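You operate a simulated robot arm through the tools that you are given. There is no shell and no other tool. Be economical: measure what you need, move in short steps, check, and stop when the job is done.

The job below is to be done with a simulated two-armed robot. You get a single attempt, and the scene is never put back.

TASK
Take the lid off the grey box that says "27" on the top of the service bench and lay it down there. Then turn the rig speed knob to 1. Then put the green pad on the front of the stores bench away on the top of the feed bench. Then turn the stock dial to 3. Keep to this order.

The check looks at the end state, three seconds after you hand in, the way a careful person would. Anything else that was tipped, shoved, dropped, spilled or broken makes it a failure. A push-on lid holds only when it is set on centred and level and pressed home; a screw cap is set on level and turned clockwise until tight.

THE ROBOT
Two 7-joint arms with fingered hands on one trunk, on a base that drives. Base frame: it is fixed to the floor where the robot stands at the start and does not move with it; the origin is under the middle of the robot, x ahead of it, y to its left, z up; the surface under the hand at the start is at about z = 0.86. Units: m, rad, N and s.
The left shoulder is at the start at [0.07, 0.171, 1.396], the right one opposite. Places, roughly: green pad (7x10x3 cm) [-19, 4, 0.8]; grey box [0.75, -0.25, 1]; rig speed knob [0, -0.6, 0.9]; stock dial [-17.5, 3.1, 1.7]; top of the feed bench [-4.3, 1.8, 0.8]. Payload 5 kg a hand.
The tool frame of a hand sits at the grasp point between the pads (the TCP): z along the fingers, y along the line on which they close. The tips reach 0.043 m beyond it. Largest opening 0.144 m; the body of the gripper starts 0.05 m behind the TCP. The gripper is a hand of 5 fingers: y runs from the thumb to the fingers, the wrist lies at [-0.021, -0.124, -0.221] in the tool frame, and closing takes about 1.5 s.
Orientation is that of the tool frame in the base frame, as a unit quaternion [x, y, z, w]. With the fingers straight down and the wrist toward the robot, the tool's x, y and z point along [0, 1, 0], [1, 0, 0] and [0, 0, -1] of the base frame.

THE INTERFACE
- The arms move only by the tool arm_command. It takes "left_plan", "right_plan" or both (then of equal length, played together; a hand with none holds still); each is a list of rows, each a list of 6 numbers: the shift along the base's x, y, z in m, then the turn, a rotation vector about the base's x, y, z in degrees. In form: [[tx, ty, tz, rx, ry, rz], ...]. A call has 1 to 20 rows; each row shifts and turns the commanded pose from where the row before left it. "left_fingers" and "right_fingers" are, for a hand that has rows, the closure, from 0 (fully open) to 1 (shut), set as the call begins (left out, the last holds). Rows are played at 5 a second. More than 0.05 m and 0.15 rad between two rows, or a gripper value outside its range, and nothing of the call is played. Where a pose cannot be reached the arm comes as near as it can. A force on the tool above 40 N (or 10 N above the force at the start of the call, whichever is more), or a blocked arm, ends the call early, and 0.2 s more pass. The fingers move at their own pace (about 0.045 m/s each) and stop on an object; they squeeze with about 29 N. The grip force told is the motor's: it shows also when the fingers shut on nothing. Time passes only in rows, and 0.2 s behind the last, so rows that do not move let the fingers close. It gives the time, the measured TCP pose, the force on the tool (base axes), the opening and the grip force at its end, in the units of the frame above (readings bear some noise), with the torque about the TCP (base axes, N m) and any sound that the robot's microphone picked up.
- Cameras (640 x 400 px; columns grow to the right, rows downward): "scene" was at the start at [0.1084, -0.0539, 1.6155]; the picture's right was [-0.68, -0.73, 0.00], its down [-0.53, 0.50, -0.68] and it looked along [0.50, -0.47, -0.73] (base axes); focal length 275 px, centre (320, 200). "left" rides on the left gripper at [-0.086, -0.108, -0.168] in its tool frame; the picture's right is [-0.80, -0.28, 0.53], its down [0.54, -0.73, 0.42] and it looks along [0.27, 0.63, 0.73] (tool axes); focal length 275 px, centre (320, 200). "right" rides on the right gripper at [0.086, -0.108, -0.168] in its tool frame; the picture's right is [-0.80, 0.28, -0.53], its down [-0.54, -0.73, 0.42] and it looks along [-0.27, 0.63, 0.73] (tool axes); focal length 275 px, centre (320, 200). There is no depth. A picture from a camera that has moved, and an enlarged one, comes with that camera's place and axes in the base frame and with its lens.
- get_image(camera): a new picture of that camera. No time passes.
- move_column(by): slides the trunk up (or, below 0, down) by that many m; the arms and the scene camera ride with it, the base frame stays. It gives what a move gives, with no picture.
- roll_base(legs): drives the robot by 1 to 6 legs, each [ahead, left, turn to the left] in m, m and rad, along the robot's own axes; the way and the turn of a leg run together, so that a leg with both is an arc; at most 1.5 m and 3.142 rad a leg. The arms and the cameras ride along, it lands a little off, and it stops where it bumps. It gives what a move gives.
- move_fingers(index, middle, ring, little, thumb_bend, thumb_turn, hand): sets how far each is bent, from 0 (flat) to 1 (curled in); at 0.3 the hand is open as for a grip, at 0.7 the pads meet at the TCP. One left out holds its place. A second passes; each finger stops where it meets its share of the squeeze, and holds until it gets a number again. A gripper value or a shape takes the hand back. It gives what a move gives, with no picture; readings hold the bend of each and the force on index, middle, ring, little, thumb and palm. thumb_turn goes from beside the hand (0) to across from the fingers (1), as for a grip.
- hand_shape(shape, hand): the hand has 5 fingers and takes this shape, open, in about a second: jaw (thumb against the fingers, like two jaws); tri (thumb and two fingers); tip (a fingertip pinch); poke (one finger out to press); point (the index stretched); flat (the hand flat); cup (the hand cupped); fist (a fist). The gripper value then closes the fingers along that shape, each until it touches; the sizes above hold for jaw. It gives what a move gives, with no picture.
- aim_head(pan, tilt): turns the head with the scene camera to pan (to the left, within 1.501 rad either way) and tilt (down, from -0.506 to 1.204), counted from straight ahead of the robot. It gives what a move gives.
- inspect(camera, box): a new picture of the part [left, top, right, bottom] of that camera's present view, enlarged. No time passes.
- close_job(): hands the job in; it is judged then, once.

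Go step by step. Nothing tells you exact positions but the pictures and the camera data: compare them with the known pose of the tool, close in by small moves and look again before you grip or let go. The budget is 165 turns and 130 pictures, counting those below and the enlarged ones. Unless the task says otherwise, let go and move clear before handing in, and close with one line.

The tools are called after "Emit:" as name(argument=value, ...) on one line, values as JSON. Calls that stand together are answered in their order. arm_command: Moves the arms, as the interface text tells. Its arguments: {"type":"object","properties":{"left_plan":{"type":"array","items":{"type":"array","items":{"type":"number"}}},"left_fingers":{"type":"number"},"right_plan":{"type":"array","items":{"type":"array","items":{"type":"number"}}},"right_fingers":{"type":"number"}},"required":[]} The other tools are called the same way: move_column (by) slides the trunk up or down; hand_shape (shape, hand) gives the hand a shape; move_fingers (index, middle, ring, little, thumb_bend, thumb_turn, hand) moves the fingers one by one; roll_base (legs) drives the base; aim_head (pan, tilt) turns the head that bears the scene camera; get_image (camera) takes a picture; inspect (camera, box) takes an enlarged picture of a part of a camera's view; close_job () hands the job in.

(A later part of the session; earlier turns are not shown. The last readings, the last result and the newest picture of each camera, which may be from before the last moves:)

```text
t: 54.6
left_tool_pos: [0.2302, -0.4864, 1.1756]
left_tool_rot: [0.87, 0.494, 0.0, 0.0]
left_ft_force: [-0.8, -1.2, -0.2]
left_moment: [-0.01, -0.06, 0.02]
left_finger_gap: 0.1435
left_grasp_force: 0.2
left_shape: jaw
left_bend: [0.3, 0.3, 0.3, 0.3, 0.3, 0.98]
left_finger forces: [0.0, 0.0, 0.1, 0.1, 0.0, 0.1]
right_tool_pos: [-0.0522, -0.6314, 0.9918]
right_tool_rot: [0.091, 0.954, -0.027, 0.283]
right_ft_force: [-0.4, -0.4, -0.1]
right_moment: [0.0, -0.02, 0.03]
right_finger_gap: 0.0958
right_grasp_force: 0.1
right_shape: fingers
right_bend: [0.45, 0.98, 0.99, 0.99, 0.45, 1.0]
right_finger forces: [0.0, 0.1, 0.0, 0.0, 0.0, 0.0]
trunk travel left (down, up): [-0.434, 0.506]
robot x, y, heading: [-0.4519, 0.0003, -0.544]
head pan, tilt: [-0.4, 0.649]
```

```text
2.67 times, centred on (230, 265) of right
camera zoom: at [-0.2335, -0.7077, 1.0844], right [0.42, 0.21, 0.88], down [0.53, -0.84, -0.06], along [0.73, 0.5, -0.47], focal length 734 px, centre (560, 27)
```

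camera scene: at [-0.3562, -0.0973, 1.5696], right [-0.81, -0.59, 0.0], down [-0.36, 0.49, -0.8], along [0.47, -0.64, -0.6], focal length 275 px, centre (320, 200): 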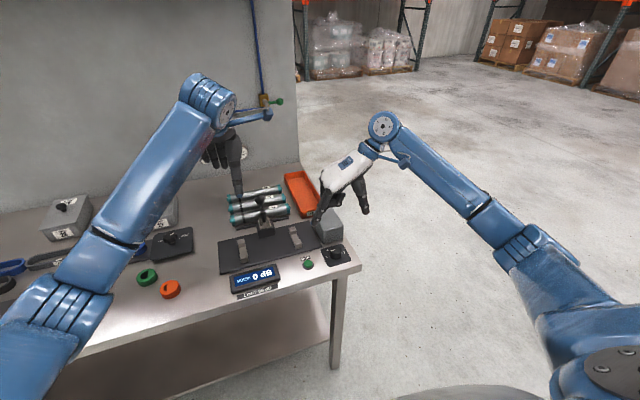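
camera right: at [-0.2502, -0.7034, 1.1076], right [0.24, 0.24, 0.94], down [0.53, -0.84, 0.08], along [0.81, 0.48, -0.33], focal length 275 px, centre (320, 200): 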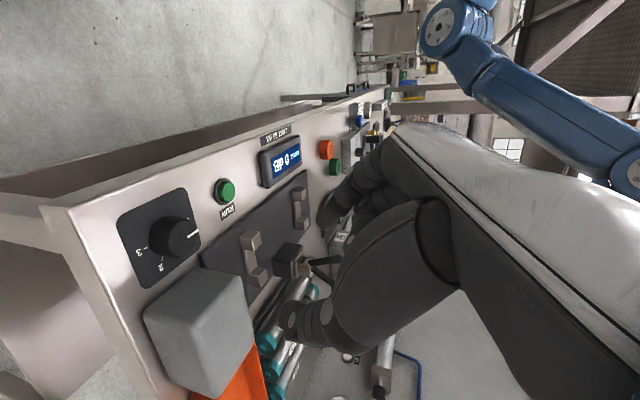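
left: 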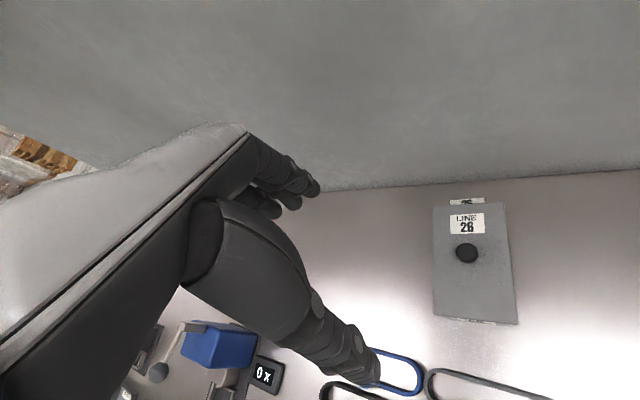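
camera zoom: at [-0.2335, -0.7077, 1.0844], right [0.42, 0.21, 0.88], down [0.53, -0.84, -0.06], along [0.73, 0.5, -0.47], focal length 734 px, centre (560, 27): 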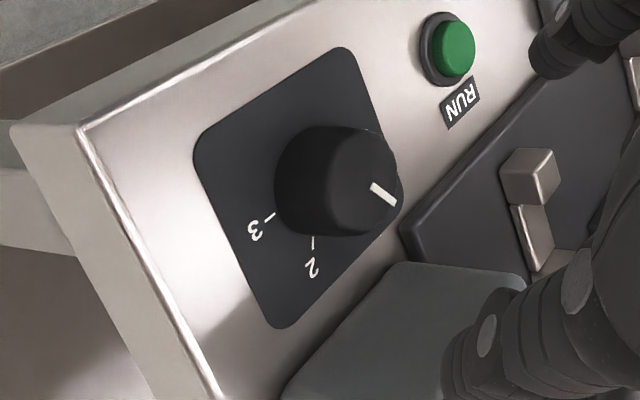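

The pointer reads ≈-4°, right at 1. I raise the hand clear and verify without occlusion.

Emit:
arm_command(right_plan=[[-0.01, 0, 0.045, 0, 0, 0], [-0.02, 0, 0.045, 0, 0, 0], [-0.03, -0.01, 0.035, 1.43, 7.36, 0], [-0.03, -0.02, 0.02, 1.43, 7.36, 0], [-0.04, -0.02, 0, 1.43, 7.36, 0], [-0.04, -0.02, 0, 1.43, 7.36, 0], [-0.04, -0.02, 0, 0.5, 3.5, -8.3], [-0.04, -0.02, 0, 0, 0, -8.3], [0, 0, 0, 0, 0, -8.3], [0, 0, 0, 0, 0, -8.3]])

Emit:
inspect(camera="scene", box=[310, 230, 360, 280])

Emit:
get_image(camera="scene")

Emit:
inspect(camera="right", box=[0, 0, 640, 400])

```text
refused: row 7 steps farther than a row can; nothing moved
```

```text
8.00 times, centred on (335, 255) of scene
camera zoom: at [-0.356, -0.0974, 1.5696], right [-0.81, -0.59, 0.0], down [-0.36, 0.49, -0.8], along [0.47, -0.64, -0.6], focal length 2200 px, centre (200, -240)
```

zoom: 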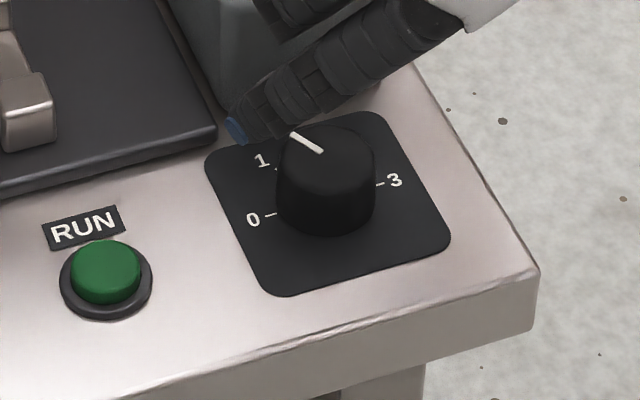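

```text
72 pictures are left
camera scene: at [-0.356, -0.0974, 1.5696], right [-0.81, -0.59, 0.0], down [-0.36, 0.49, -0.8], along [0.47, -0.64, -0.6], focal length 275 px, centre (320, 200)
```

scene: 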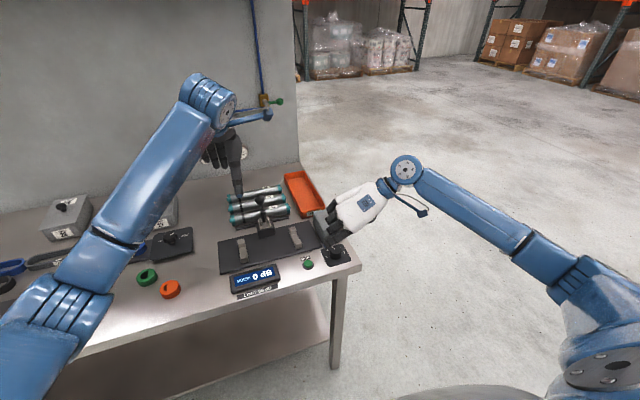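

```text
1.00 times, centred on (320, 200) of right (not enlarged: the box is as wide or as high as the picture)
camera zoom: at [-0.2335, -0.7077, 1.0844], right [0.42, 0.21, 0.88], down [0.53, -0.84, -0.06], along [0.73, 0.5, -0.47], focal length 275 px, centre (320, 200)
```

zoom: 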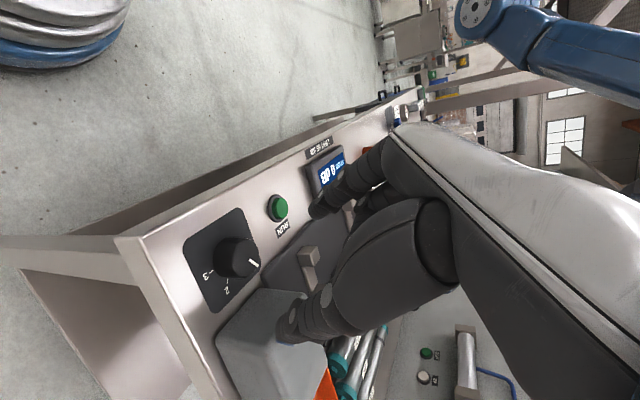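

The pointer lines up with 1. Retracting the right hand with legal row sizes.

Emit:
arm_command(right_plan=[[-0.01, 0, 0.045, 0, 0, 0], [-0.02, 0, 0.045, 0, 0, 0], [-0.03, -0.01, 0.035, 1.43, 7.36, 0], [-0.03, -0.02, 0.02, 1.43, 7.36, 0], [-0.04, -0.02, 0, 1.43, 7.36, 0], [-0.04, -0.02, 0, 1.43, 7.36, 0], [-0.04, -0.02, 0, 0.5, 3.5, 0], [-0.04, -0.02, 0, 0, 0, -8.3], [0, 0, 0, 0, 0, -8.3], [0, 0, 0, 0, 0, -8.3], [0, 0, 0, 0, 0, -8.3], [0, 0, 0, 0, 0, 0]])

Emit:
inspect(camera="scene", box=[310, 220, 370, 280])

```text
t: 57.2
left_tool_pos: [0.2303, -0.4864, 1.1741]
left_tool_rot: [0.87, 0.493, -0.001, -0.001]
left_ft_force: [0.2, 0.3, -0.1]
left_moment: [-0.03, 0.04, -0.01]
left_finger_gap: 0.1437
left_grasp_force: 0.0
left_shape: jaw
left_bend: [0.3, 0.3, 0.3, 0.3, 0.3, 0.98]
left_finger forces: [0.0, 0.1, 0.1, 0.0, 0.0, 0.0]
right_tool_pos: [-0.3028, -0.7421, 1.1353]
right_tool_rot: [0.377, 0.926, 0.0, -0.005]
right_ft_force: [0.8, 0.4, 0.7]
right_moment: [-0.01, 0.01, 0.03]
right_finger_gap: 0.0961
right_grasp_force: 0.0
right_shape: fingers
right_bend: [0.45, 0.98, 0.99, 0.99, 0.45, 1.0]
right_finger forces: [0.0, 0.1, 0.0, 0.0, 0.0, 0.1]
trunk travel left (down, up): [-0.434, 0.506]
robot x, y, heading: [-0.4522, -0.0033, -0.536]
head pan, tilt: [-0.4, 0.649]
```

```text
6.67 times, centred on (340, 250) of scene
camera zoom: at [-0.355, -0.0977, 1.5695], right [-0.81, -0.59, 0.0], down [-0.36, 0.49, -0.8], along [0.47, -0.64, -0.61], focal length 1834 px, centre (187, -133)
```

zoom: 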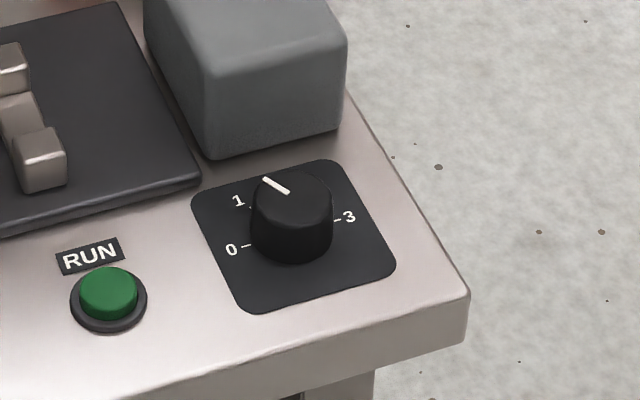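

Rig knob reads 1. Now I back off and tuck both arms for driving.

Emit:
roll_base(legs=[[-0.4, 0, 0]])

Emit:
hand_shape(hand="right", shape="jaw")

Emit:
arm_command(left_plan=[[-0.022, 0.04, 0, 0, 0, 0], [-0.022, 0.04, 0, 0, 0, 0], [-0.022, 0.04, 0, 0, 0, 0], [-0.022, 0.04, 0, 0, 0, 0], [-0.022, 0.04, 0, 0, 0, 0], [-0.022, 0.04, 0, 0, 0, 0], [-0.022, 0.04, 0, 0, 0, 0], [-0.03, 0.02, 0, 0, 0, 0], [0, 0, 0, 0, 0, 0]])

Emit:
roll_base(legs=[[0, 0, -1.5], [0, 0, -1.0]])

Emit:
aim_head(pan=0, tilt=0.25)

Emit:
get_image(camera="scene")

```text
t: 59.7
left_tool_pos: [-0.1033, -0.2771, 1.1757]
left_tool_rot: [0.866, 0.5, 0.0, -0.001]
left_ft_force: [-1.1, 0.0, 0.1]
left_moment: [0.01, -0.02, 0.02]
left_finger_gap: 0.1435
left_grasp_force: 0.1
left_shape: jaw
left_bend: [0.3, 0.3, 0.3, 0.3, 0.3, 0.98]
left_finger forces: [0.0, 0.0, 0.0, 0.1, 0.0, 0.1]
right_tool_pos: [-0.6315, -0.54, 1.1361]
right_tool_rot: [0.37, 0.929, 0.001, -0.006]
right_ft_force: [0.0, -0.2, 0.0]
right_moment: [-0.02, -0.01, -0.01]
right_finger_gap: 0.0961
right_grasp_force: 0.0
right_shape: fingers
right_bend: [0.45, 0.98, 0.99, 0.99, 0.45, 1.0]
right_finger forces: [0.0, 0.1, 0.0, 0.0, 0.0, 0.0]
trunk travel left (down, up): [-0.434, 0.506]
robot x, y, heading: [-0.787, 0.1995, -0.528]
head pan, tilt: [-0.4, 0.649]
```

```text
t: 60.6
left_tool_pos: [-0.1032, -0.276, 1.1756]
left_tool_rot: [0.866, 0.5, 0.0, -0.001]
left_ft_force: [0.5, -0.8, -1.0]
left_moment: [-0.02, 0.02, -0.02]
left_finger_gap: 0.1435
left_grasp_force: 0.1
left_shape: jaw
left_bend: [0.3, 0.3, 0.3, 0.3, 0.3, 0.98]
left_finger forces: [0.0, 0.1, 0.0, 0.0, 0.0, 0.0]
right_tool_pos: [-0.631, -0.5387, 1.1358]
right_tool_rot: [0.369, 0.929, 0.0, -0.005]
right_ft_force: [0.3, -0.8, -1.2]
right_moment: [0.04, -0.02, 0.02]
right_finger_gap: 0.1438
right_grasp_force: 0.1
right_shape: jaw
right_bend: [0.3, 0.3, 0.3, 0.3, 0.3, 0.98]
right_finger forces: [0.0, 0.1, 0.1, 0.1, 0.0, 0.1]
trunk travel left (down, up): [-0.434, 0.506]
robot x, y, heading: [-0.795, 0.1988, -0.528]
head pan, tilt: [-0.4, 0.649]
```

```text
t: 62.6
left_tool_pos: [-0.2869, 0.0249, 1.1764]
left_tool_rot: [0.866, 0.5, 0.0, -0.001]
left_ft_force: [0.1, 0.3, 0.6]
left_moment: [0.01, 0.0, -0.02]
left_finger_gap: 0.1438
left_grasp_force: 0.1
left_shape: jaw
left_bend: [0.3, 0.3, 0.3, 0.3, 0.3, 0.98]
left_finger forces: [0.0, 0.0, 0.0, 0.0, 0.0, 0.1]
right_tool_pos: [-0.6326, -0.5396, 1.136]
right_tool_rot: [0.369, 0.929, 0.0, -0.005]
right_ft_force: [0.0, -0.7, -0.4]
right_moment: [0.04, 0.05, 0.0]
right_finger_gap: 0.1434
right_grasp_force: 0.1
right_shape: jaw
right_bend: [0.3, 0.3, 0.3, 0.3, 0.3, 0.98]
right_finger forces: [0.0, 0.0, 0.1, 0.0, 0.0, 0.1]
trunk travel left (down, up): [-0.434, 0.506]
robot x, y, heading: [-0.7903, 0.1982, -0.525]
head pan, tilt: [-0.4, 0.649]
```

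```text
t: 69.2
left_tool_pos: [-1.304, 0.0516, 1.1772]
left_tool_rot: [0.738, -0.674, 0.0, -0.001]
left_ft_force: [0.0, -0.8, -0.3]
left_moment: [-0.02, 0.0, 0.01]
left_finger_gap: 0.1438
left_grasp_force: 0.1
left_shape: jaw
left_bend: [0.3, 0.3, 0.3, 0.3, 0.3, 0.98]
left_finger forces: [0.0, 0.0, 0.1, 0.0, 0.1, 0.0]
right_tool_pos: [-1.3464, 0.7096, 1.1354]
right_tool_rot: [0.997, -0.071, 0.006, -0.001]
right_ft_force: [-0.1, -1.3, 0.1]
right_moment: [-0.03, -0.03, 0.01]
right_finger_gap: 0.1432
right_grasp_force: 0.0
right_shape: jaw
right_bend: [0.3, 0.3, 0.3, 0.3, 0.3, 0.98]
right_finger forces: [0.0, 0.1, 0.0, 0.0, 0.1, 0.0]
trunk travel left (down, up): [-0.434, 0.506]
robot x, y, heading: [-0.7872, 0.201, -3.055]
head pan, tilt: [-0.4, 0.649]
```

```text
t: 70.1
left_tool_pos: [-1.3048, 0.0514, 1.1764]
left_tool_rot: [0.738, -0.675, 0.0, -0.001]
left_ft_force: [-0.3, -0.5, 0.2]
left_moment: [-0.03, 0.0, 0.01]
left_finger_gap: 0.1439
left_grasp_force: 0.2
left_shape: jaw
left_bend: [0.3, 0.3, 0.3, 0.3, 0.3, 0.98]
left_finger forces: [0.1, 0.0, 0.0, 0.0, 0.0, 0.0]
right_tool_pos: [-1.347, 0.7107, 1.1353]
right_tool_rot: [0.997, -0.072, 0.004, -0.001]
right_ft_force: [-0.8, -0.4, 1.4]
right_moment: [0.02, -0.01, -0.01]
right_finger_gap: 0.1439
right_grasp_force: 0.0
right_shape: jaw
right_bend: [0.3, 0.3, 0.3, 0.3, 0.3, 0.98]
right_finger forces: [0.1, 0.0, 0.1, 0.0, 0.0, 0.1]
trunk travel left (down, up): [-0.434, 0.506]
robot x, y, heading: [-0.7892, 0.1969, -3.051]
head pan, tilt: [0.0, 0.25]
```

```text
69 pictures are left
camera scene: at [-0.9349, 0.1872, 1.606], right [-0.09, 1.0, 0.0], down [0.25, 0.02, -0.97], along [-0.96, -0.09, -0.25], focal length 275 px, centre (320, 200)
```

scene: 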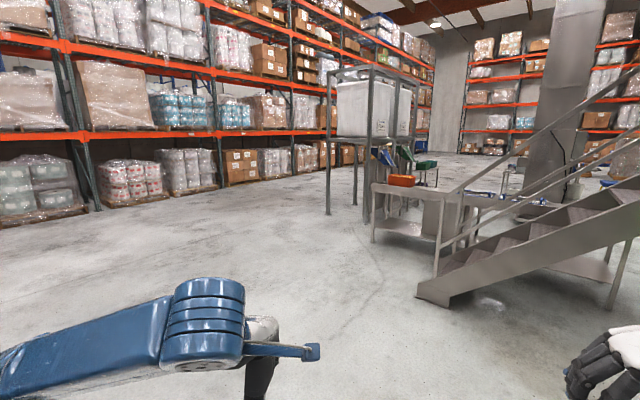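

I see an aisle between the racks (left) and the feed bench/stand (right). I drive along y≈-1.25 toward -x.

Emit:
roll_base(legs=[[1.1, 0.95, -0.09], [1.3, 0.5, 0], [1.5, 0, 0], [1.5, 0, 0]])

Emit:
get_image(camera="scene")

```text
t: 97.8
left_tool_pos: [-6.6446, -1.1989, 1.1777]
left_tool_rot: [-0.692, 0.722, 0.0, 0.0]
left_ft_force: [0.1, 0.4, 0.1]
left_moment: [-0.01, -0.01, -0.01]
left_finger_gap: 0.1442
left_grasp_force: 0.2
left_shape: jaw
left_bend: [0.3, 0.3, 0.3, 0.3, 0.3, 0.98]
left_finger forces: [0.0, 0.1, 0.0, 0.1, 0.1, 0.0]
right_tool_pos: [-6.5976, -0.54, 1.136]
right_tool_rot: [0.99, -0.139, 0.005, -0.001]
right_ft_force: [-0.2, -0.1, -0.5]
right_moment: [-0.02, 0.0, 0.02]
right_finger_gap: 0.1438
right_grasp_force: 0.0
right_shape: jaw
right_bend: [0.3, 0.3, 0.3, 0.3, 0.3, 0.98]
right_finger forces: [0.0, 0.1, 0.0, 0.1, 0.0, 0.1]
trunk travel left (down, up): [-0.434, 0.506]
robot x, y, heading: [-6.1181, -1.1247, 3.092]
head pan, tilt: [0.0, 0.25]
```

```text
68 pictures are left
camera scene: at [-6.261, -1.1136, 1.6061], right [0.05, 1.0, 0.0], down [0.25, -0.01, -0.97], along [-0.97, 0.05, -0.25], focal length 275 px, centre (320, 200)
```

scene: 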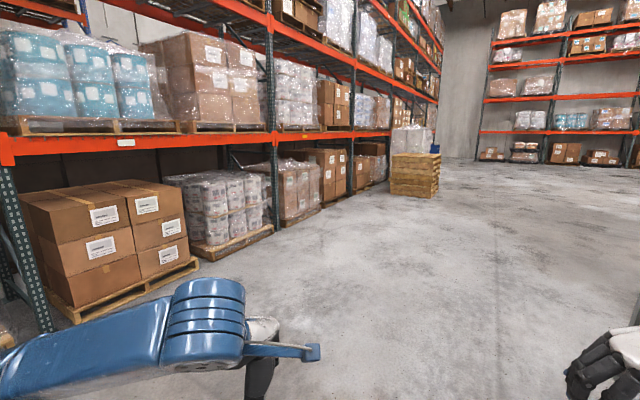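

The aisle runs diagonally (about 146°). I turn right to follow it and look.

Emit:
roll_base(legs=[[0, 0, -0.54], [1.5, 0, 0], [1.5, 0, 0]])

Emit:
get_image(camera="scene")

```text
t: 114.0
left_tool_pos: [-9.1538, 0.7684, 1.1764]
left_tool_rot: [-0.48, 0.877, 0.0, 0.0]
left_ft_force: [-0.6, -0.1, -0.6]
left_moment: [0.0, -0.01, 0.01]
left_finger_gap: 0.1436
left_grasp_force: 0.1
left_shape: jaw
left_bend: [0.3, 0.3, 0.3, 0.3, 0.3, 0.98]
left_finger forces: [0.1, 0.0, 0.1, 0.0, 0.0, 0.1]
right_tool_pos: [-8.7838, 1.3154, 1.1369]
right_tool_rot: [0.921, -0.39, 0.005, 0.001]
right_ft_force: [-0.2, 1.0, -0.1]
right_moment: [0.04, -0.02, 0.01]
right_finger_gap: 0.1436
right_grasp_force: 0.0
right_shape: jaw
right_bend: [0.3, 0.3, 0.3, 0.3, 0.3, 0.98]
right_finger forces: [0.0, 0.0, 0.1, 0.0, 0.0, 0.1]
trunk travel left (down, up): [-0.434, 0.506]
robot x, y, heading: [-8.6563, 0.5704, 2.569]
head pan, tilt: [0.0, 0.25]
```

```text
67 pictures are left
camera scene: at [-8.7798, 0.6495, 1.6061], right [0.54, 0.84, 0.0], down [0.21, -0.13, -0.97], along [-0.82, 0.52, -0.25], focal length 275 px, centre (320, 200)
```

scene: 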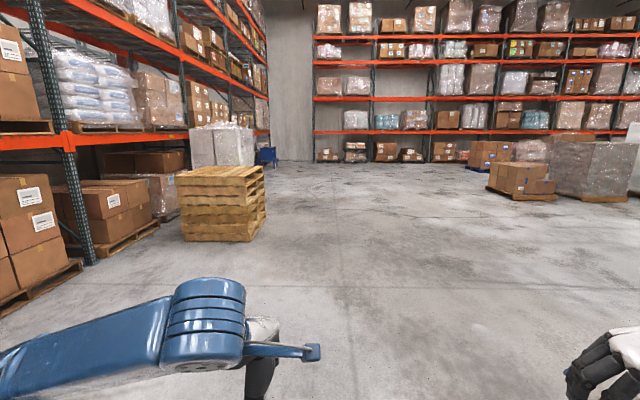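

The blue object beyond the wrapped pallets is near the stores bench. I drive on ~7 m and look left.

Emit:
roll_base(legs=[[1.4, -0.15, 0], [1.5, 0, 0], [1.5, 0, 0], [1.5, 0, 0], [1.2, 0, 0]])

Emit:
aim_head(pan=0.4, tilt=0.25)

Emit:
get_image(camera="scene")

```text
t: 148.4
left_tool_pos: [-15.209, 4.7224, 1.1757]
left_tool_rot: [-0.48, 0.877, 0.0, 0.0]
left_ft_force: [-0.2, 0.8, -0.6]
left_moment: [0.03, 0.01, -0.01]
left_finger_gap: 0.144
left_grasp_force: 0.0
left_shape: jaw
left_bend: [0.3, 0.3, 0.3, 0.3, 0.3, 0.98]
left_finger forces: [0.1, 0.0, 0.0, 0.1, 0.0, 0.0]
right_tool_pos: [-14.8386, 5.2692, 1.1371]
right_tool_rot: [0.921, -0.39, 0.006, 0.001]
right_ft_force: [0.7, -0.4, 0.9]
right_moment: [0.0, 0.02, -0.01]
right_finger_gap: 0.1437
right_grasp_force: 0.0
right_shape: jaw
right_bend: [0.3, 0.3, 0.3, 0.3, 0.3, 0.98]
right_finger forces: [0.0, 0.1, 0.0, 0.0, 0.0, 0.0]
trunk travel left (down, up): [-0.434, 0.506]
robot x, y, heading: [-14.7166, 4.5251, 2.575]
head pan, tilt: [0.0, 0.25]
```

```text
t: 149.3
left_tool_pos: [-15.2089, 4.7234, 1.1765]
left_tool_rot: [-0.479, 0.878, 0.0, 0.0]
left_ft_force: [-0.4, -0.5, -0.3]
left_moment: [-0.02, -0.02, -0.03]
left_finger_gap: 0.1439
left_grasp_force: 0.1
left_shape: jaw
left_bend: [0.3, 0.3, 0.3, 0.3, 0.3, 0.98]
left_finger forces: [0.0, 0.0, 0.0, 0.0, 0.0, 0.0]
right_tool_pos: [-14.8389, 5.268, 1.1359]
right_tool_rot: [0.921, -0.39, 0.006, 0.001]
right_ft_force: [0.7, -0.2, 0.1]
right_moment: [-0.03, 0.0, 0.02]
right_finger_gap: 0.1439
right_grasp_force: 0.0
right_shape: jaw
right_bend: [0.3, 0.3, 0.3, 0.3, 0.3, 0.98]
right_finger forces: [0.0, 0.0, 0.0, 0.0, 0.0, 0.0]
trunk travel left (down, up): [-0.434, 0.506]
robot x, y, heading: [-14.7139, 4.5262, 2.574]
head pan, tilt: [0.4, 0.25]
```

```text
66 pictures are left
camera scene: at [-14.8484, 4.569, 1.6061], right [0.17, 0.99, 0.0], down [0.24, -0.04, -0.97], along [-0.95, 0.17, -0.25], focal length 275 px, centre (320, 200)
```

scene: 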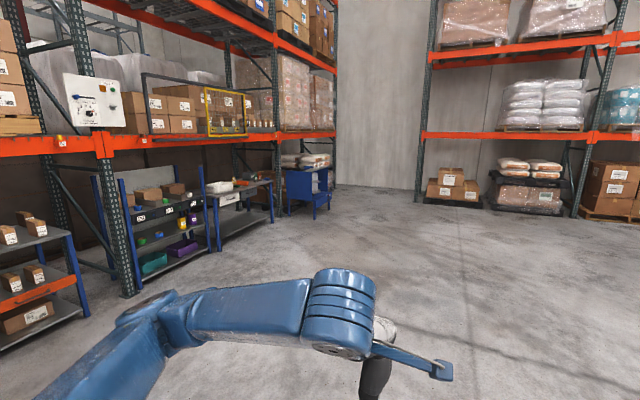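

The stores bench is the table at around (240,190) and the white dial panel hangs on the rack post. I zoom in on both.

Emit:
inspect(camera="scene", box=[110, 150, 340, 290])

Emit:
inspect(camera="scene", box=[50, 60, 140, 140])

```text
2.78 times, centred on (225, 220) of scene
camera zoom: at [-14.8484, 4.569, 1.6061], right [0.17, 0.99, 0.0], down [0.24, -0.04, -0.97], along [-0.95, 0.17, -0.25], focal length 765 px, centre (584, 144)
```

zoom: 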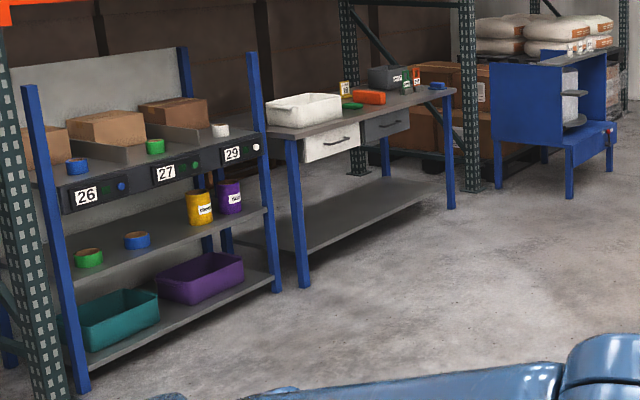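

```text
5.00 times, centred on (95, 100) of scene
camera zoom: at [-14.8484, 4.569, 1.6061], right [0.17, 0.99, 0.0], down [0.24, -0.04, -0.97], along [-0.95, 0.17, -0.25], focal length 1375 px, centre (1445, 700)
```

zoom: 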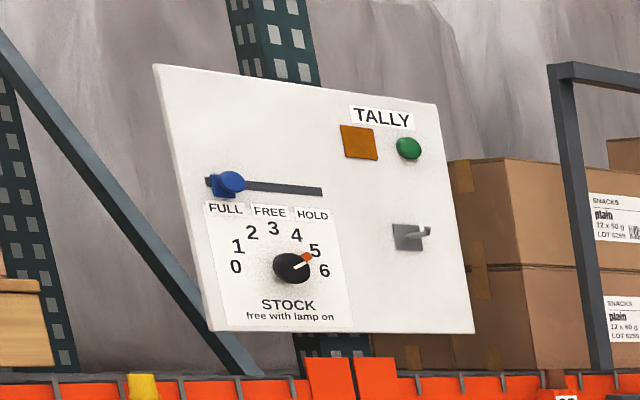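

The green pad is at the bench's front edge (~[-18.8, 4.07, 0.82]). I drive to stand ~0.95 m from the bench, facing it.

Emit:
roll_base(legs=[[1.3, 0.65, 0], [1.3, 0.65, 0], [0.4, 0.2, 0], [0, 0, 1.55]])

Emit:
aim_head(pan=-0.1, tilt=0.7)

Emit:
get_image(camera="scene")

```text
t: 169.4
left_tool_pos: [-18.2348, 4.3878, 1.1766]
left_tool_rot: [0.963, -0.27, 0.0, 0.0]
left_ft_force: [0.0, -0.4, 0.5]
left_moment: [0.0, -0.01, 0.02]
left_finger_gap: 0.144
left_grasp_force: 0.1
left_shape: jaw
left_bend: [0.3, 0.3, 0.3, 0.3, 0.3, 0.98]
left_finger forces: [0.0, 0.1, 0.1, 0.0, 0.0, 0.1]
right_tool_pos: [-18.7891, 4.7438, 1.1352]
right_tool_rot: [0.922, 0.386, 0.004, -0.004]
right_ft_force: [0.2, 0.8, -0.5]
right_moment: [-0.01, 0.01, 0.0]
right_finger_gap: 0.1436
right_grasp_force: 0.0
right_shape: jaw
right_bend: [0.3, 0.3, 0.3, 0.3, 0.3, 0.98]
right_finger forces: [0.0, 0.1, 0.0, 0.1, 0.1, 0.0]
trunk travel left (down, up): [-0.434, 0.506]
robot x, y, heading: [-18.0489, 4.8873, -2.116]
head pan, tilt: [0.4, 0.25]
```

```text
t: 170.4
left_tool_pos: [-18.2341, 4.3882, 1.1758]
left_tool_rot: [0.963, -0.27, 0.001, 0.0]
left_ft_force: [0.0, -0.8, 0.1]
left_moment: [-0.01, 0.01, 0.0]
left_finger_gap: 0.1441
left_grasp_force: 0.1
left_shape: jaw
left_bend: [0.3, 0.3, 0.3, 0.3, 0.3, 0.98]
left_finger forces: [0.1, 0.0, 0.0, 0.0, 0.1, 0.0]
right_tool_pos: [-18.7895, 4.7446, 1.1363]
right_tool_rot: [0.922, 0.386, 0.004, -0.003]
right_ft_force: [0.1, 0.2, 0.4]
right_moment: [-0.01, 0.02, 0.02]
right_finger_gap: 0.1436
right_grasp_force: 0.1
right_shape: jaw
right_bend: [0.3, 0.3, 0.3, 0.3, 0.3, 0.98]
right_finger forces: [0.0, 0.0, 0.0, 0.0, 0.0, 0.1]
trunk travel left (down, up): [-0.434, 0.506]
robot x, y, heading: [-18.0479, 4.8862, -2.116]
head pan, tilt: [-0.099, 0.7]
```

```text
63 pictures are left
camera scene: at [-18.126, 4.7771, 1.5653], right [-0.8, 0.6, 0.0], down [0.39, 0.51, -0.77], along [-0.46, -0.61, -0.64], focal length 275 px, centre (320, 200)
```

scene: 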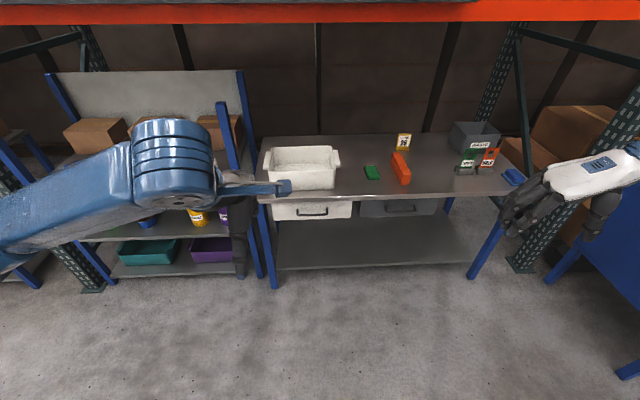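

Emit:
inspect(camera="scene", box=[340, 130, 440, 210])

```text
5.00 times, centred on (390, 170) of scene
camera zoom: at [-18.126, 4.7771, 1.5653], right [-0.8, 0.6, 0.0], down [0.39, 0.51, -0.77], along [-0.46, -0.61, -0.64], focal length 1375 px, centre (-30, 350)
```

zoom: 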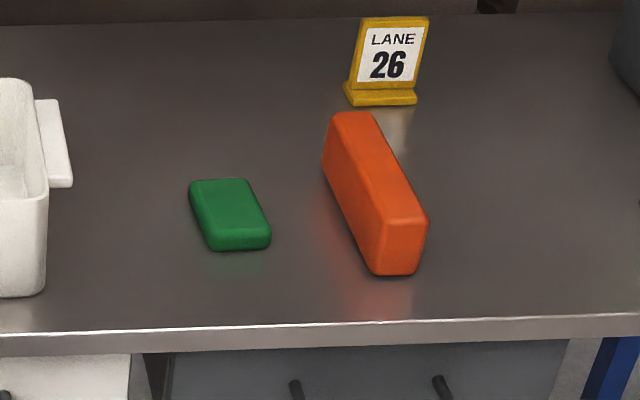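

The green pad lies at ~[-18.98, 4.055], long side toward me. I approach 0.5 m and align the right hand over it across its 7 cm width.

Emit:
roll_base(legs=[[0.5, -0.07, 0]])

Emit:
get_image(camera="scene")

```text
t: 173.3
left_tool_pos: [-18.5379, 3.9973, 1.176]
left_tool_rot: [0.965, -0.263, 0.0, 0.0]
left_ft_force: [0.1, 0.2, 0.4]
left_moment: [0.01, 0.02, 0.01]
left_finger_gap: 0.1442
left_grasp_force: 0.1
left_shape: jaw
left_bend: [0.3, 0.3, 0.3, 0.3, 0.3, 0.98]
left_finger forces: [0.0, 0.1, 0.1, 0.0, 0.1, 0.0]
right_tool_pos: [-19.0995, 4.3459, 1.1359]
right_tool_rot: [0.92, 0.392, 0.004, -0.004]
right_ft_force: [-0.2, 0.7, 0.5]
right_moment: [-0.03, 0.02, -0.03]
right_finger_gap: 0.1435
right_grasp_force: 0.0
right_shape: jaw
right_bend: [0.3, 0.3, 0.3, 0.3, 0.3, 0.98]
right_finger forces: [0.1, 0.0, 0.1, 0.0, 0.1, 0.0]
trunk travel left (down, up): [-0.434, 0.506]
robot x, y, heading: [-18.3579, 4.5009, -2.104]
head pan, tilt: [-0.099, 0.7]
```

```text
61 pictures are left
camera scene: at [-18.4361, 4.389, 1.5653], right [-0.81, 0.59, 0.0], down [0.38, 0.52, -0.77], along [-0.45, -0.62, -0.64], focal length 275 px, centre (320, 200)
```

scene: 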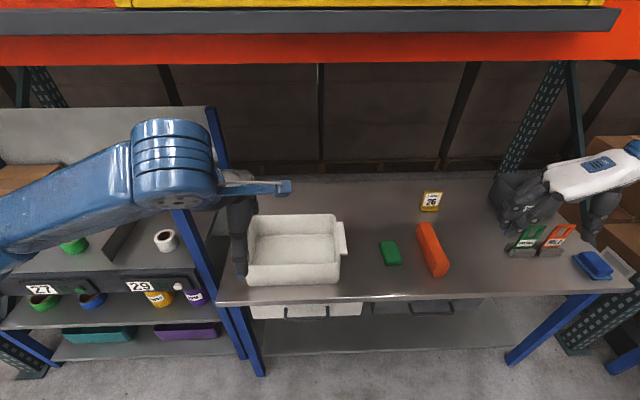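

Now I bring the right hand above the pad, lowering the trunk 0.1 m for reach, and look from the hand.

Emit:
arm_command(right_plan=[[0.01, -0.041, 0, 0, 0, 1.4], [0.01, -0.041, 0, 0, 0, 1.4], [0.01, -0.041, 0, 0, 0, 1.4], [0.01, -0.041, 0, 0, 0, 1.4], [0.01, -0.041, 0, 0, 0, 1.4], [0.01, -0.041, 0, 0, 0, 1.4], [0.01, -0.041, 0, 0, 0, 1.4], [0.01, -0.04, 0, 0, 0, 1.4], [0, 0, 0, 0, 0, 0]])

Emit:
move_column(by=-0.1)

Emit:
get_image(camera="right")

Emit:
get_image(camera="scene")

```text
t: 175.3
left_tool_pos: [-18.5385, 3.9974, 1.1779]
left_tool_rot: [0.965, -0.262, 0.001, 0.0]
left_ft_force: [-0.2, 0.1, 0.7]
left_moment: [-0.02, 0.0, 0.02]
left_finger_gap: 0.144
left_grasp_force: 0.0
left_shape: jaw
left_bend: [0.3, 0.3, 0.3, 0.3, 0.3, 0.98]
left_finger forces: [0.0, 0.0, 0.0, 0.1, 0.0, 0.0]
right_tool_pos: [-19.0208, 4.0233, 1.1367]
right_tool_rot: [0.877, 0.48, 0.003, -0.004]
right_ft_force: [-0.7, 1.1, 0.9]
right_moment: [0.0, -0.02, 0.01]
right_finger_gap: 0.1438
right_grasp_force: 0.0
right_shape: jaw
right_bend: [0.3, 0.3, 0.3, 0.3, 0.3, 0.98]
right_finger forces: [0.0, 0.0, 0.0, 0.1, 0.1, 0.0]
trunk travel left (down, up): [-0.434, 0.506]
robot x, y, heading: [-18.3574, 4.5003, -2.104]
head pan, tilt: [-0.099, 0.7]
```

```text
t: 176.6
left_tool_pos: [-18.5392, 3.9973, 1.0773]
left_tool_rot: [0.965, -0.262, 0.0, 0.0]
left_ft_force: [-0.5, 0.0, -0.8]
left_moment: [-0.02, 0.03, 0.0]
left_finger_gap: 0.144
left_grasp_force: 0.1
left_shape: jaw
left_bend: [0.3, 0.3, 0.3, 0.3, 0.3, 0.98]
left_finger forces: [0.0, 0.0, 0.1, 0.0, 0.0, 0.0]
right_tool_pos: [-19.0209, 4.0231, 1.0363]
right_tool_rot: [0.877, 0.48, 0.004, -0.004]
right_ft_force: [0.8, -0.1, -0.1]
right_moment: [0.02, 0.03, -0.02]
right_finger_gap: 0.1438
right_grasp_force: 0.2
right_shape: jaw
right_bend: [0.3, 0.3, 0.3, 0.3, 0.3, 0.98]
right_finger forces: [0.0, 0.0, 0.1, 0.0, 0.1, 0.0]
trunk travel left (down, up): [-0.334, 0.606]
robot x, y, heading: [-18.3622, 4.4975, -2.106]
head pan, tilt: [-0.099, 0.7]
```

```text
60 pictures are left
camera right: at [-19.0666, 4.1514, 1.2038], right [-0.19, -0.83, 0.53], down [-0.9, -0.06, -0.43], along [0.39, -0.56, -0.74], focal length 275 px, centre (320, 200)
```

right: 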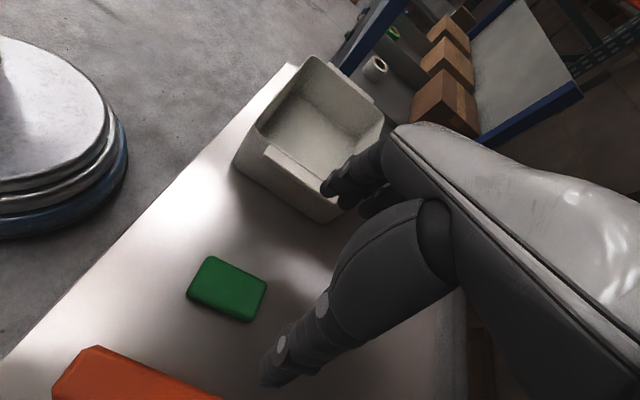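

```text
59 pictures are left
camera scene: at [-18.4361, 4.3888, 1.4653], right [-0.81, 0.59, 0.0], down [0.38, 0.52, -0.76], along [-0.45, -0.62, -0.64], focal length 275 px, centre (320, 200)
```

scene: 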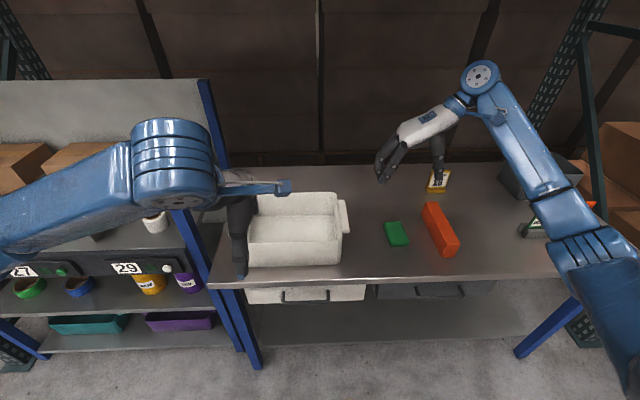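

Pad centre is about [-19.0, 4.03], z≈0.80. I align and descend to TCP z≈0.87, fingers slightly pre-closed.

Emit:
arm_command(right_plan=[[0.024, 0.014, 0, 0, 0, 0], [0, 0, -0.045, 0, 0, 0], [0, 0, -0.045, 0, 0, 0], [0, 0, -0.045, 0, 0, 0], [0, 0, -0.03, 0, 0, 0], [0, 0, 0, 0, 0, 0], [0, 0, 0, 0, 0, 0]], right_fingers=0.2)

Emit:
inspect(camera="right", box=[100, 150, 450, 400])

Emit:
inspect(camera="scene", box=[340, 150, 500, 290])

```text
t: 178.2
left_tool_pos: [-18.5394, 3.9971, 1.0769]
left_tool_rot: [0.965, -0.263, 0.0, -0.001]
left_ft_force: [-0.4, -0.3, 0.1]
left_moment: [0.05, 0.01, -0.01]
left_finger_gap: 0.1439
left_grasp_force: 0.0
left_shape: jaw
left_bend: [0.3, 0.3, 0.3, 0.3, 0.3, 0.98]
left_finger forces: [0.0, 0.1, 0.0, 0.1, 0.0, 0.0]
right_tool_pos: [-18.9958, 4.0375, 0.8706]
right_tool_rot: [0.878, 0.48, 0.003, -0.004]
right_ft_force: [-1.4, -0.3, 0.3]
right_moment: [-0.01, 0.02, -0.01]
right_finger_gap: 0.1155
right_grasp_force: 0.1
right_shape: jaw
right_bend: [0.26, 0.34, 0.32, 0.33, 0.51, 0.99]
right_finger forces: [0.0, 0.0, 0.1, 0.1, 0.0, 0.0]
trunk travel left (down, up): [-0.334, 0.606]
robot x, y, heading: [-18.3606, 4.4959, -2.106]
head pan, tilt: [-0.099, 0.7]
```

```text
1.60 times, centred on (275, 275) of right
camera zoom: at [-19.0412, 4.1654, 1.0391], right [-0.19, -0.83, 0.52], down [-0.9, -0.06, -0.43], along [0.39, -0.56, -0.74], focal length 440 px, centre (392, 80)
```

zoom: 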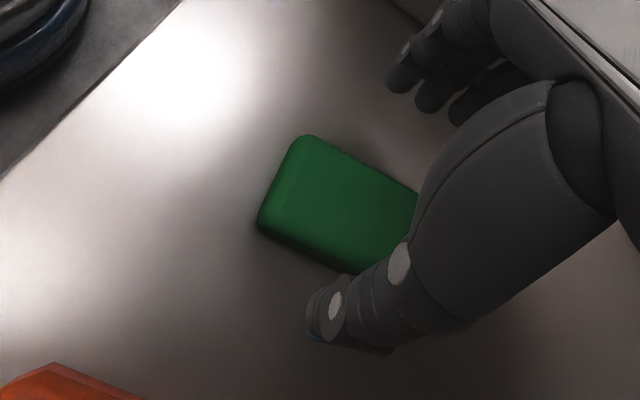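

```text
2.86 times, centred on (420, 220) of scene
camera zoom: at [-18.4366, 4.3884, 1.4652], right [-0.81, 0.59, 0.0], down [0.38, 0.52, -0.76], along [-0.45, -0.62, -0.64], focal length 786 px, centre (34, 143)
```

zoom: 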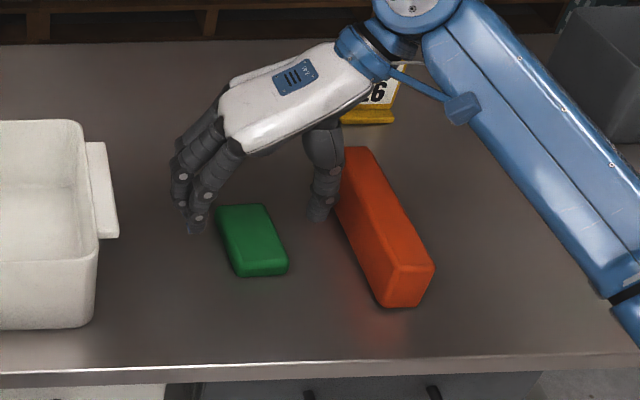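

Well centred. Descending 4 cm and closing.

Emit:
arm_command(right_plan=[[-0.005, 0.001, -0.02, 0, 0, 0], [0, 0, -0.01, 0, 0, 0], [0, 0, -0.005, 0, 0, 0], [0, 0, -0.004, 0, 0, 0], [0, 0, 0, 0, 0, 0]])

Emit:
inspect(camera="scene", box=[360, 180, 460, 270])

```text
t: 179.4
left_tool_pos: [-18.5383, 3.997, 1.0765]
left_tool_rot: [0.965, -0.262, -0.001, -0.001]
left_ft_force: [0.1, 0.1, 0.1]
left_moment: [0.02, -0.01, -0.02]
left_finger_gap: 0.1437
left_grasp_force: 0.1
left_shape: jaw
left_bend: [0.3, 0.3, 0.3, 0.3, 0.3, 0.98]
left_finger forces: [0.0, 0.0, 0.0, 0.0, 0.1, 0.0]
right_tool_pos: [-19.0002, 4.0388, 0.8314]
right_tool_rot: [0.877, 0.48, 0.004, -0.004]
right_ft_force: [0.2, -0.3, 0.5]
right_moment: [-0.02, 0.0, 0.0]
right_finger_gap: 0.1155
right_grasp_force: 0.0
right_shape: jaw
right_bend: [0.26, 0.34, 0.32, 0.33, 0.51, 0.99]
right_finger forces: [0.1, 0.0, 0.0, 0.1, 0.0, 0.1]
trunk travel left (down, up): [-0.334, 0.606]
robot x, y, heading: [-18.3598, 4.501, -2.104]
head pan, tilt: [-0.099, 0.7]
```

```text
4.44 times, centred on (410, 225) of scene
camera zoom: at [-18.4362, 4.3887, 1.4652], right [-0.81, 0.59, 0.0], down [0.38, 0.52, -0.76], along [-0.45, -0.62, -0.64], focal length 1222 px, centre (-80, 89)
```

zoom: 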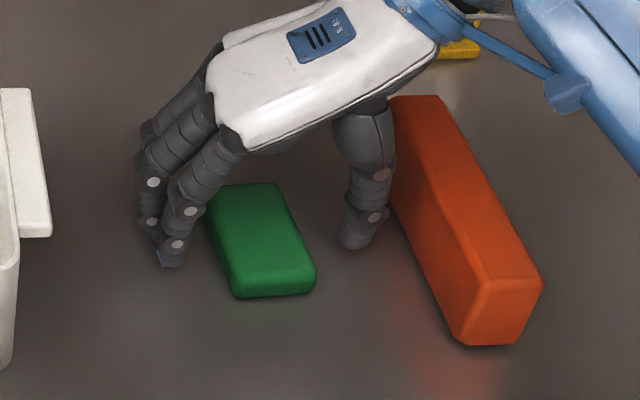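

Line from index to thumb passes through the pad's middle. A little lower, then close.

Emit:
arm_command(right_plan=[[0, 0, -0.004, 0, 0, 0], [0, 0, -0.003, 0, 0, 0], [0, 0, -0.002, 0, 0, 0], [0, 0, 0, 0, 0, 0]])

Emit:
arm_command(right_plan=[[0, 0, 0, 0, 0, 0], [0, 0, 0, 0, 0, 0], [0, 0, 0, 0, 0, 0], [0, 0, 0, 0, 0, 0], [0, 0, 0, 0, 0, 0], [0, 0, 0, 0, 0, 0], [0, 0, 0, 0, 0, 0]], right_fingers=1.0)

Emit:
inspect(camera="scene", box=[360, 180, 460, 270])

```text
t: 180.4
left_tool_pos: [-18.5383, 3.9982, 1.0767]
left_tool_rot: [0.965, -0.262, 0.0, 0.0]
left_ft_force: [-1.0, 0.2, 0.5]
left_moment: [-0.01, 0.01, 0.01]
left_finger_gap: 0.1439
left_grasp_force: 0.1
left_shape: jaw
left_bend: [0.3, 0.3, 0.3, 0.3, 0.3, 0.98]
left_finger forces: [0.1, 0.1, 0.0, 0.0, 0.0, 0.0]
right_tool_pos: [-19.0, 4.0373, 0.8245]
right_tool_rot: [0.877, 0.48, 0.003, -0.003]
right_ft_force: [0.3, 0.5, 7.1]
right_moment: [-0.33, -0.33, 0.01]
right_finger_gap: 0.1146
right_grasp_force: 0.1
right_shape: jaw
right_bend: [0.26, 0.34, 0.32, 0.33, 0.51, 0.99]
right_finger forces: [0.1, 7.2, 0.1, 0.0, 0.0, 0.0]
trunk travel left (down, up): [-0.334, 0.606]
robot x, y, heading: [-18.3609, 4.4996, -2.109]
head pan, tilt: [-0.099, 0.7]
```

```text
t: 182.0
left_tool_pos: [-18.5381, 3.9977, 1.0771]
left_tool_rot: [0.965, -0.262, 0.0, 0.0]
left_ft_force: [0.4, -0.8, -0.3]
left_moment: [0.0, 0.03, 0.0]
left_finger_gap: 0.1437
left_grasp_force: 0.1
left_shape: jaw
left_bend: [0.3, 0.3, 0.3, 0.3, 0.3, 0.98]
left_finger forces: [0.0, 0.0, 0.0, 0.0, 0.0, 0.0]
right_tool_pos: [-19.0005, 4.0378, 0.824]
right_tool_rot: [0.877, 0.481, 0.003, -0.004]
right_ft_force: [-1.7, 1.0, 14.5]
right_moment: [-0.03, -0.07, -0.05]
right_finger_gap: 0.0598
right_grasp_force: 28.8
right_shape: jaw
right_bend: [0.74, 0.42, 0.44, 0.43, 0.74, 1.0]
right_finger forces: [29.7, 0.0, 3.9, 0.1, 32.0, 0.0]
trunk travel left (down, up): [-0.334, 0.606]
robot x, y, heading: [-18.3568, 4.5013, -2.102]
head pan, tilt: [-0.099, 0.7]
```

```text
4.44 times, centred on (410, 225) of scene
camera zoom: at [-18.4355, 4.3896, 1.4654], right [-0.81, 0.59, 0.0], down [0.38, 0.52, -0.77], along [-0.45, -0.62, -0.64], focal length 1222 px, centre (-80, 89)
```

zoom: 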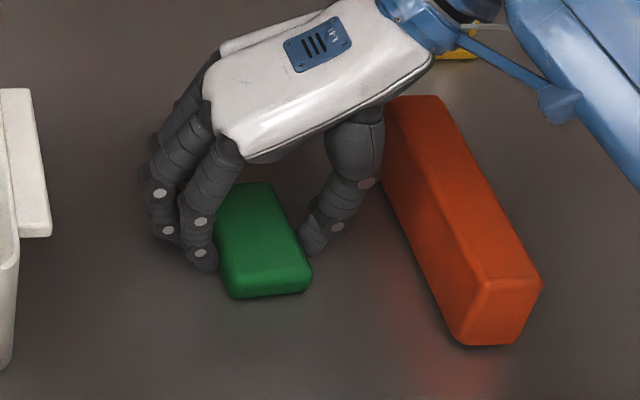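

Gripped firmly. Lifting.

Emit:
arm_command(right_plan=[[0, 0, 0.015, 0, 0, 0], [0, 0, 0.02, 0, 0, 0], [0, 0, 0.03, 0, 0, 0], [0, 0, 0.04, 0, 0, 0], [0, 0, 0.04, 0, 0, 0], [0, 0, 0.04, 0, 0, 0], [0, 0, 0, 0, 0, 0]])

Emit:
inspect(camera="right", box=[100, 150, 450, 400])

```text
t: 183.6
left_tool_pos: [-18.5386, 3.9964, 1.0764]
left_tool_rot: [0.965, -0.262, 0.002, 0.0]
left_ft_force: [0.4, 0.6, 0.0]
left_moment: [0.01, -0.03, 0.0]
left_finger_gap: 0.144
left_grasp_force: 0.0
left_shape: jaw
left_bend: [0.3, 0.3, 0.3, 0.3, 0.3, 0.98]
left_finger forces: [0.0, 0.0, 0.0, 0.1, 0.0, 0.1]
right_tool_pos: [-19.0019, 4.0378, 1.0069]
right_tool_rot: [0.877, 0.48, 0.004, -0.004]
right_ft_force: [0.8, -0.5, 0.0]
right_moment: [0.01, -0.02, 0.0]
right_finger_gap: 0.0589
right_grasp_force: 29.1
right_shape: jaw
right_bend: [0.73, 0.42, 0.43, 0.43, 0.74, 1.0]
right_finger forces: [22.1, 0.0, 4.2, 0.0, 26.3, 0.1]
trunk travel left (down, up): [-0.334, 0.606]
robot x, y, heading: [-18.3572, 4.503, -2.102]
head pan, tilt: [-0.099, 0.7]
```

```text
1.60 times, centred on (275, 275) of right
camera zoom: at [-19.0475, 4.166, 1.1749], right [-0.19, -0.83, 0.52], down [-0.9, -0.06, -0.43], along [0.39, -0.55, -0.74], focal length 440 px, centre (392, 80)
```

zoom: 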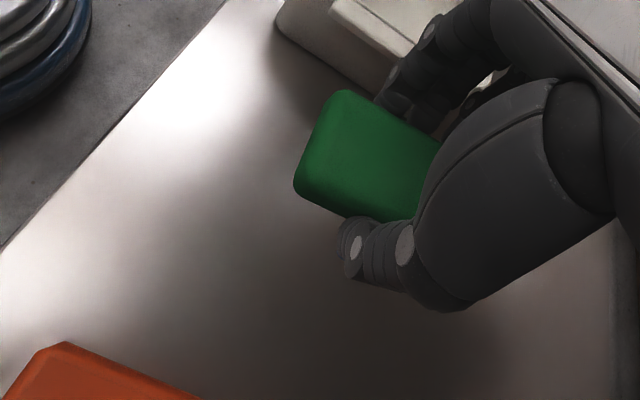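

The pad is held securely. I raise the trunk a bit, back off, turn around and drive back along the same route.

Emit:
move_column(by=0.1)

Emit:
roll_base(legs=[[-0.6, 0, 0], [0, 0, 1.517], [1.3, 0.65, 0], [1.3, 0.65, 0], [0.4, 0.2, 0]])

Emit:
aim_head(pan=0, tilt=0.25)

Emit:
get_image(camera="scene")

```text
t: 185.0
left_tool_pos: [-18.5391, 3.9958, 1.1759]
left_tool_rot: [0.965, -0.262, 0.001, -0.001]
left_ft_force: [0.2, -0.5, -0.1]
left_moment: [0.0, 0.02, 0.02]
left_finger_gap: 0.1438
left_grasp_force: 0.1
left_shape: jaw
left_bend: [0.3, 0.3, 0.3, 0.3, 0.3, 0.98]
left_finger forces: [0.1, 0.0, 0.0, 0.0, 0.1, 0.0]
right_tool_pos: [-19.0015, 4.0379, 1.1076]
right_tool_rot: [0.877, 0.48, 0.004, -0.003]
right_ft_force: [-0.1, -0.6, -1.0]
right_moment: [0.02, -0.02, 0.02]
right_finger_gap: 0.0587
right_grasp_force: 29.0
right_shape: jaw
right_bend: [0.73, 0.42, 0.43, 0.43, 0.74, 1.0]
right_finger forces: [22.1, 0.1, 4.2, 0.1, 26.3, 0.0]
trunk travel left (down, up): [-0.434, 0.506]
robot x, y, heading: [-18.362, 4.5, -2.101]
head pan, tilt: [-0.099, 0.7]
```

```text
t: 207.9
left_tool_pos: [-14.2421, 4.4155, 1.1763]
left_tool_rot: [0.878, 0.479, 0.0, 0.0]
left_ft_force: [0.5, -0.6, -0.9]
left_moment: [0.0, 0.01, 0.01]
left_finger_gap: 0.1438
left_grasp_force: 0.0
left_shape: jaw
left_bend: [0.3, 0.3, 0.3, 0.3, 0.3, 0.98]
left_finger forces: [0.0, 0.0, 0.1, 0.1, 0.0, 0.0]
right_tool_pos: [-14.302, 3.9552, 1.1077]
right_tool_rot: [0.299, 0.954, 0.0, -0.006]
right_ft_force: [-0.7, 0.6, -0.5]
right_moment: [0.02, 0.01, 0.02]
right_finger_gap: 0.0587
right_grasp_force: 29.0
right_shape: jaw
right_bend: [0.73, 0.42, 0.43, 0.43, 0.74, 1.0]
right_finger forces: [22.0, 0.1, 4.1, 0.1, 26.1, 0.0]
trunk travel left (down, up): [-0.434, 0.506]
robot x, y, heading: [-14.7387, 4.6135, -0.574]
head pan, tilt: [-0.099, 0.7]
```

```text
t: 208.8
left_tool_pos: [-14.2422, 4.4161, 1.1766]
left_tool_rot: [0.878, 0.479, 0.001, 0.0]
left_ft_force: [1.4, -0.1, 0.4]
left_moment: [0.05, 0.0, -0.02]
left_finger_gap: 0.144
left_grasp_force: 0.1
left_shape: jaw
left_bend: [0.3, 0.3, 0.3, 0.3, 0.3, 0.98]
left_finger forces: [0.0, 0.0, 0.0, 0.0, 0.1, 0.0]
right_tool_pos: [-14.3013, 3.9552, 1.1076]
right_tool_rot: [0.299, 0.954, 0.0, -0.004]
right_ft_force: [-0.2, -0.6, 0.1]
right_moment: [0.0, 0.01, 0.0]
right_finger_gap: 0.0589
right_grasp_force: 29.0
right_shape: jaw
right_bend: [0.73, 0.42, 0.43, 0.43, 0.74, 1.0]
right_finger forces: [22.0, 0.1, 4.2, 0.0, 26.2, 0.0]
trunk travel left (down, up): [-0.434, 0.506]
robot x, y, heading: [-14.7391, 4.6168, -0.57]
head pan, tilt: [0.0, 0.25]
```

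```text
53 pictures are left
camera scene: at [-14.6169, 4.5378, 1.606], right [-0.54, -0.84, 0.0], down [-0.21, 0.13, -0.97], along [0.81, -0.53, -0.25], focal length 275 px, centre (320, 200)
```

scene: 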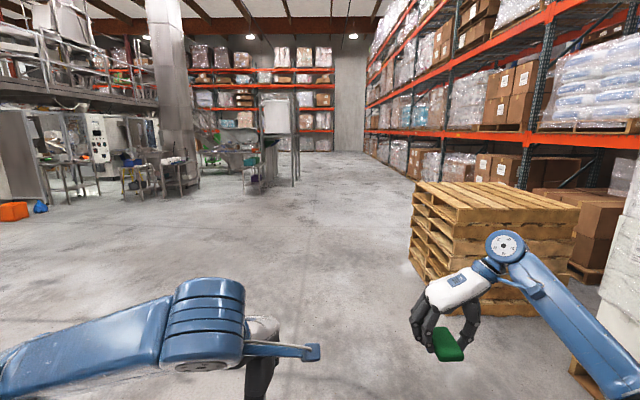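

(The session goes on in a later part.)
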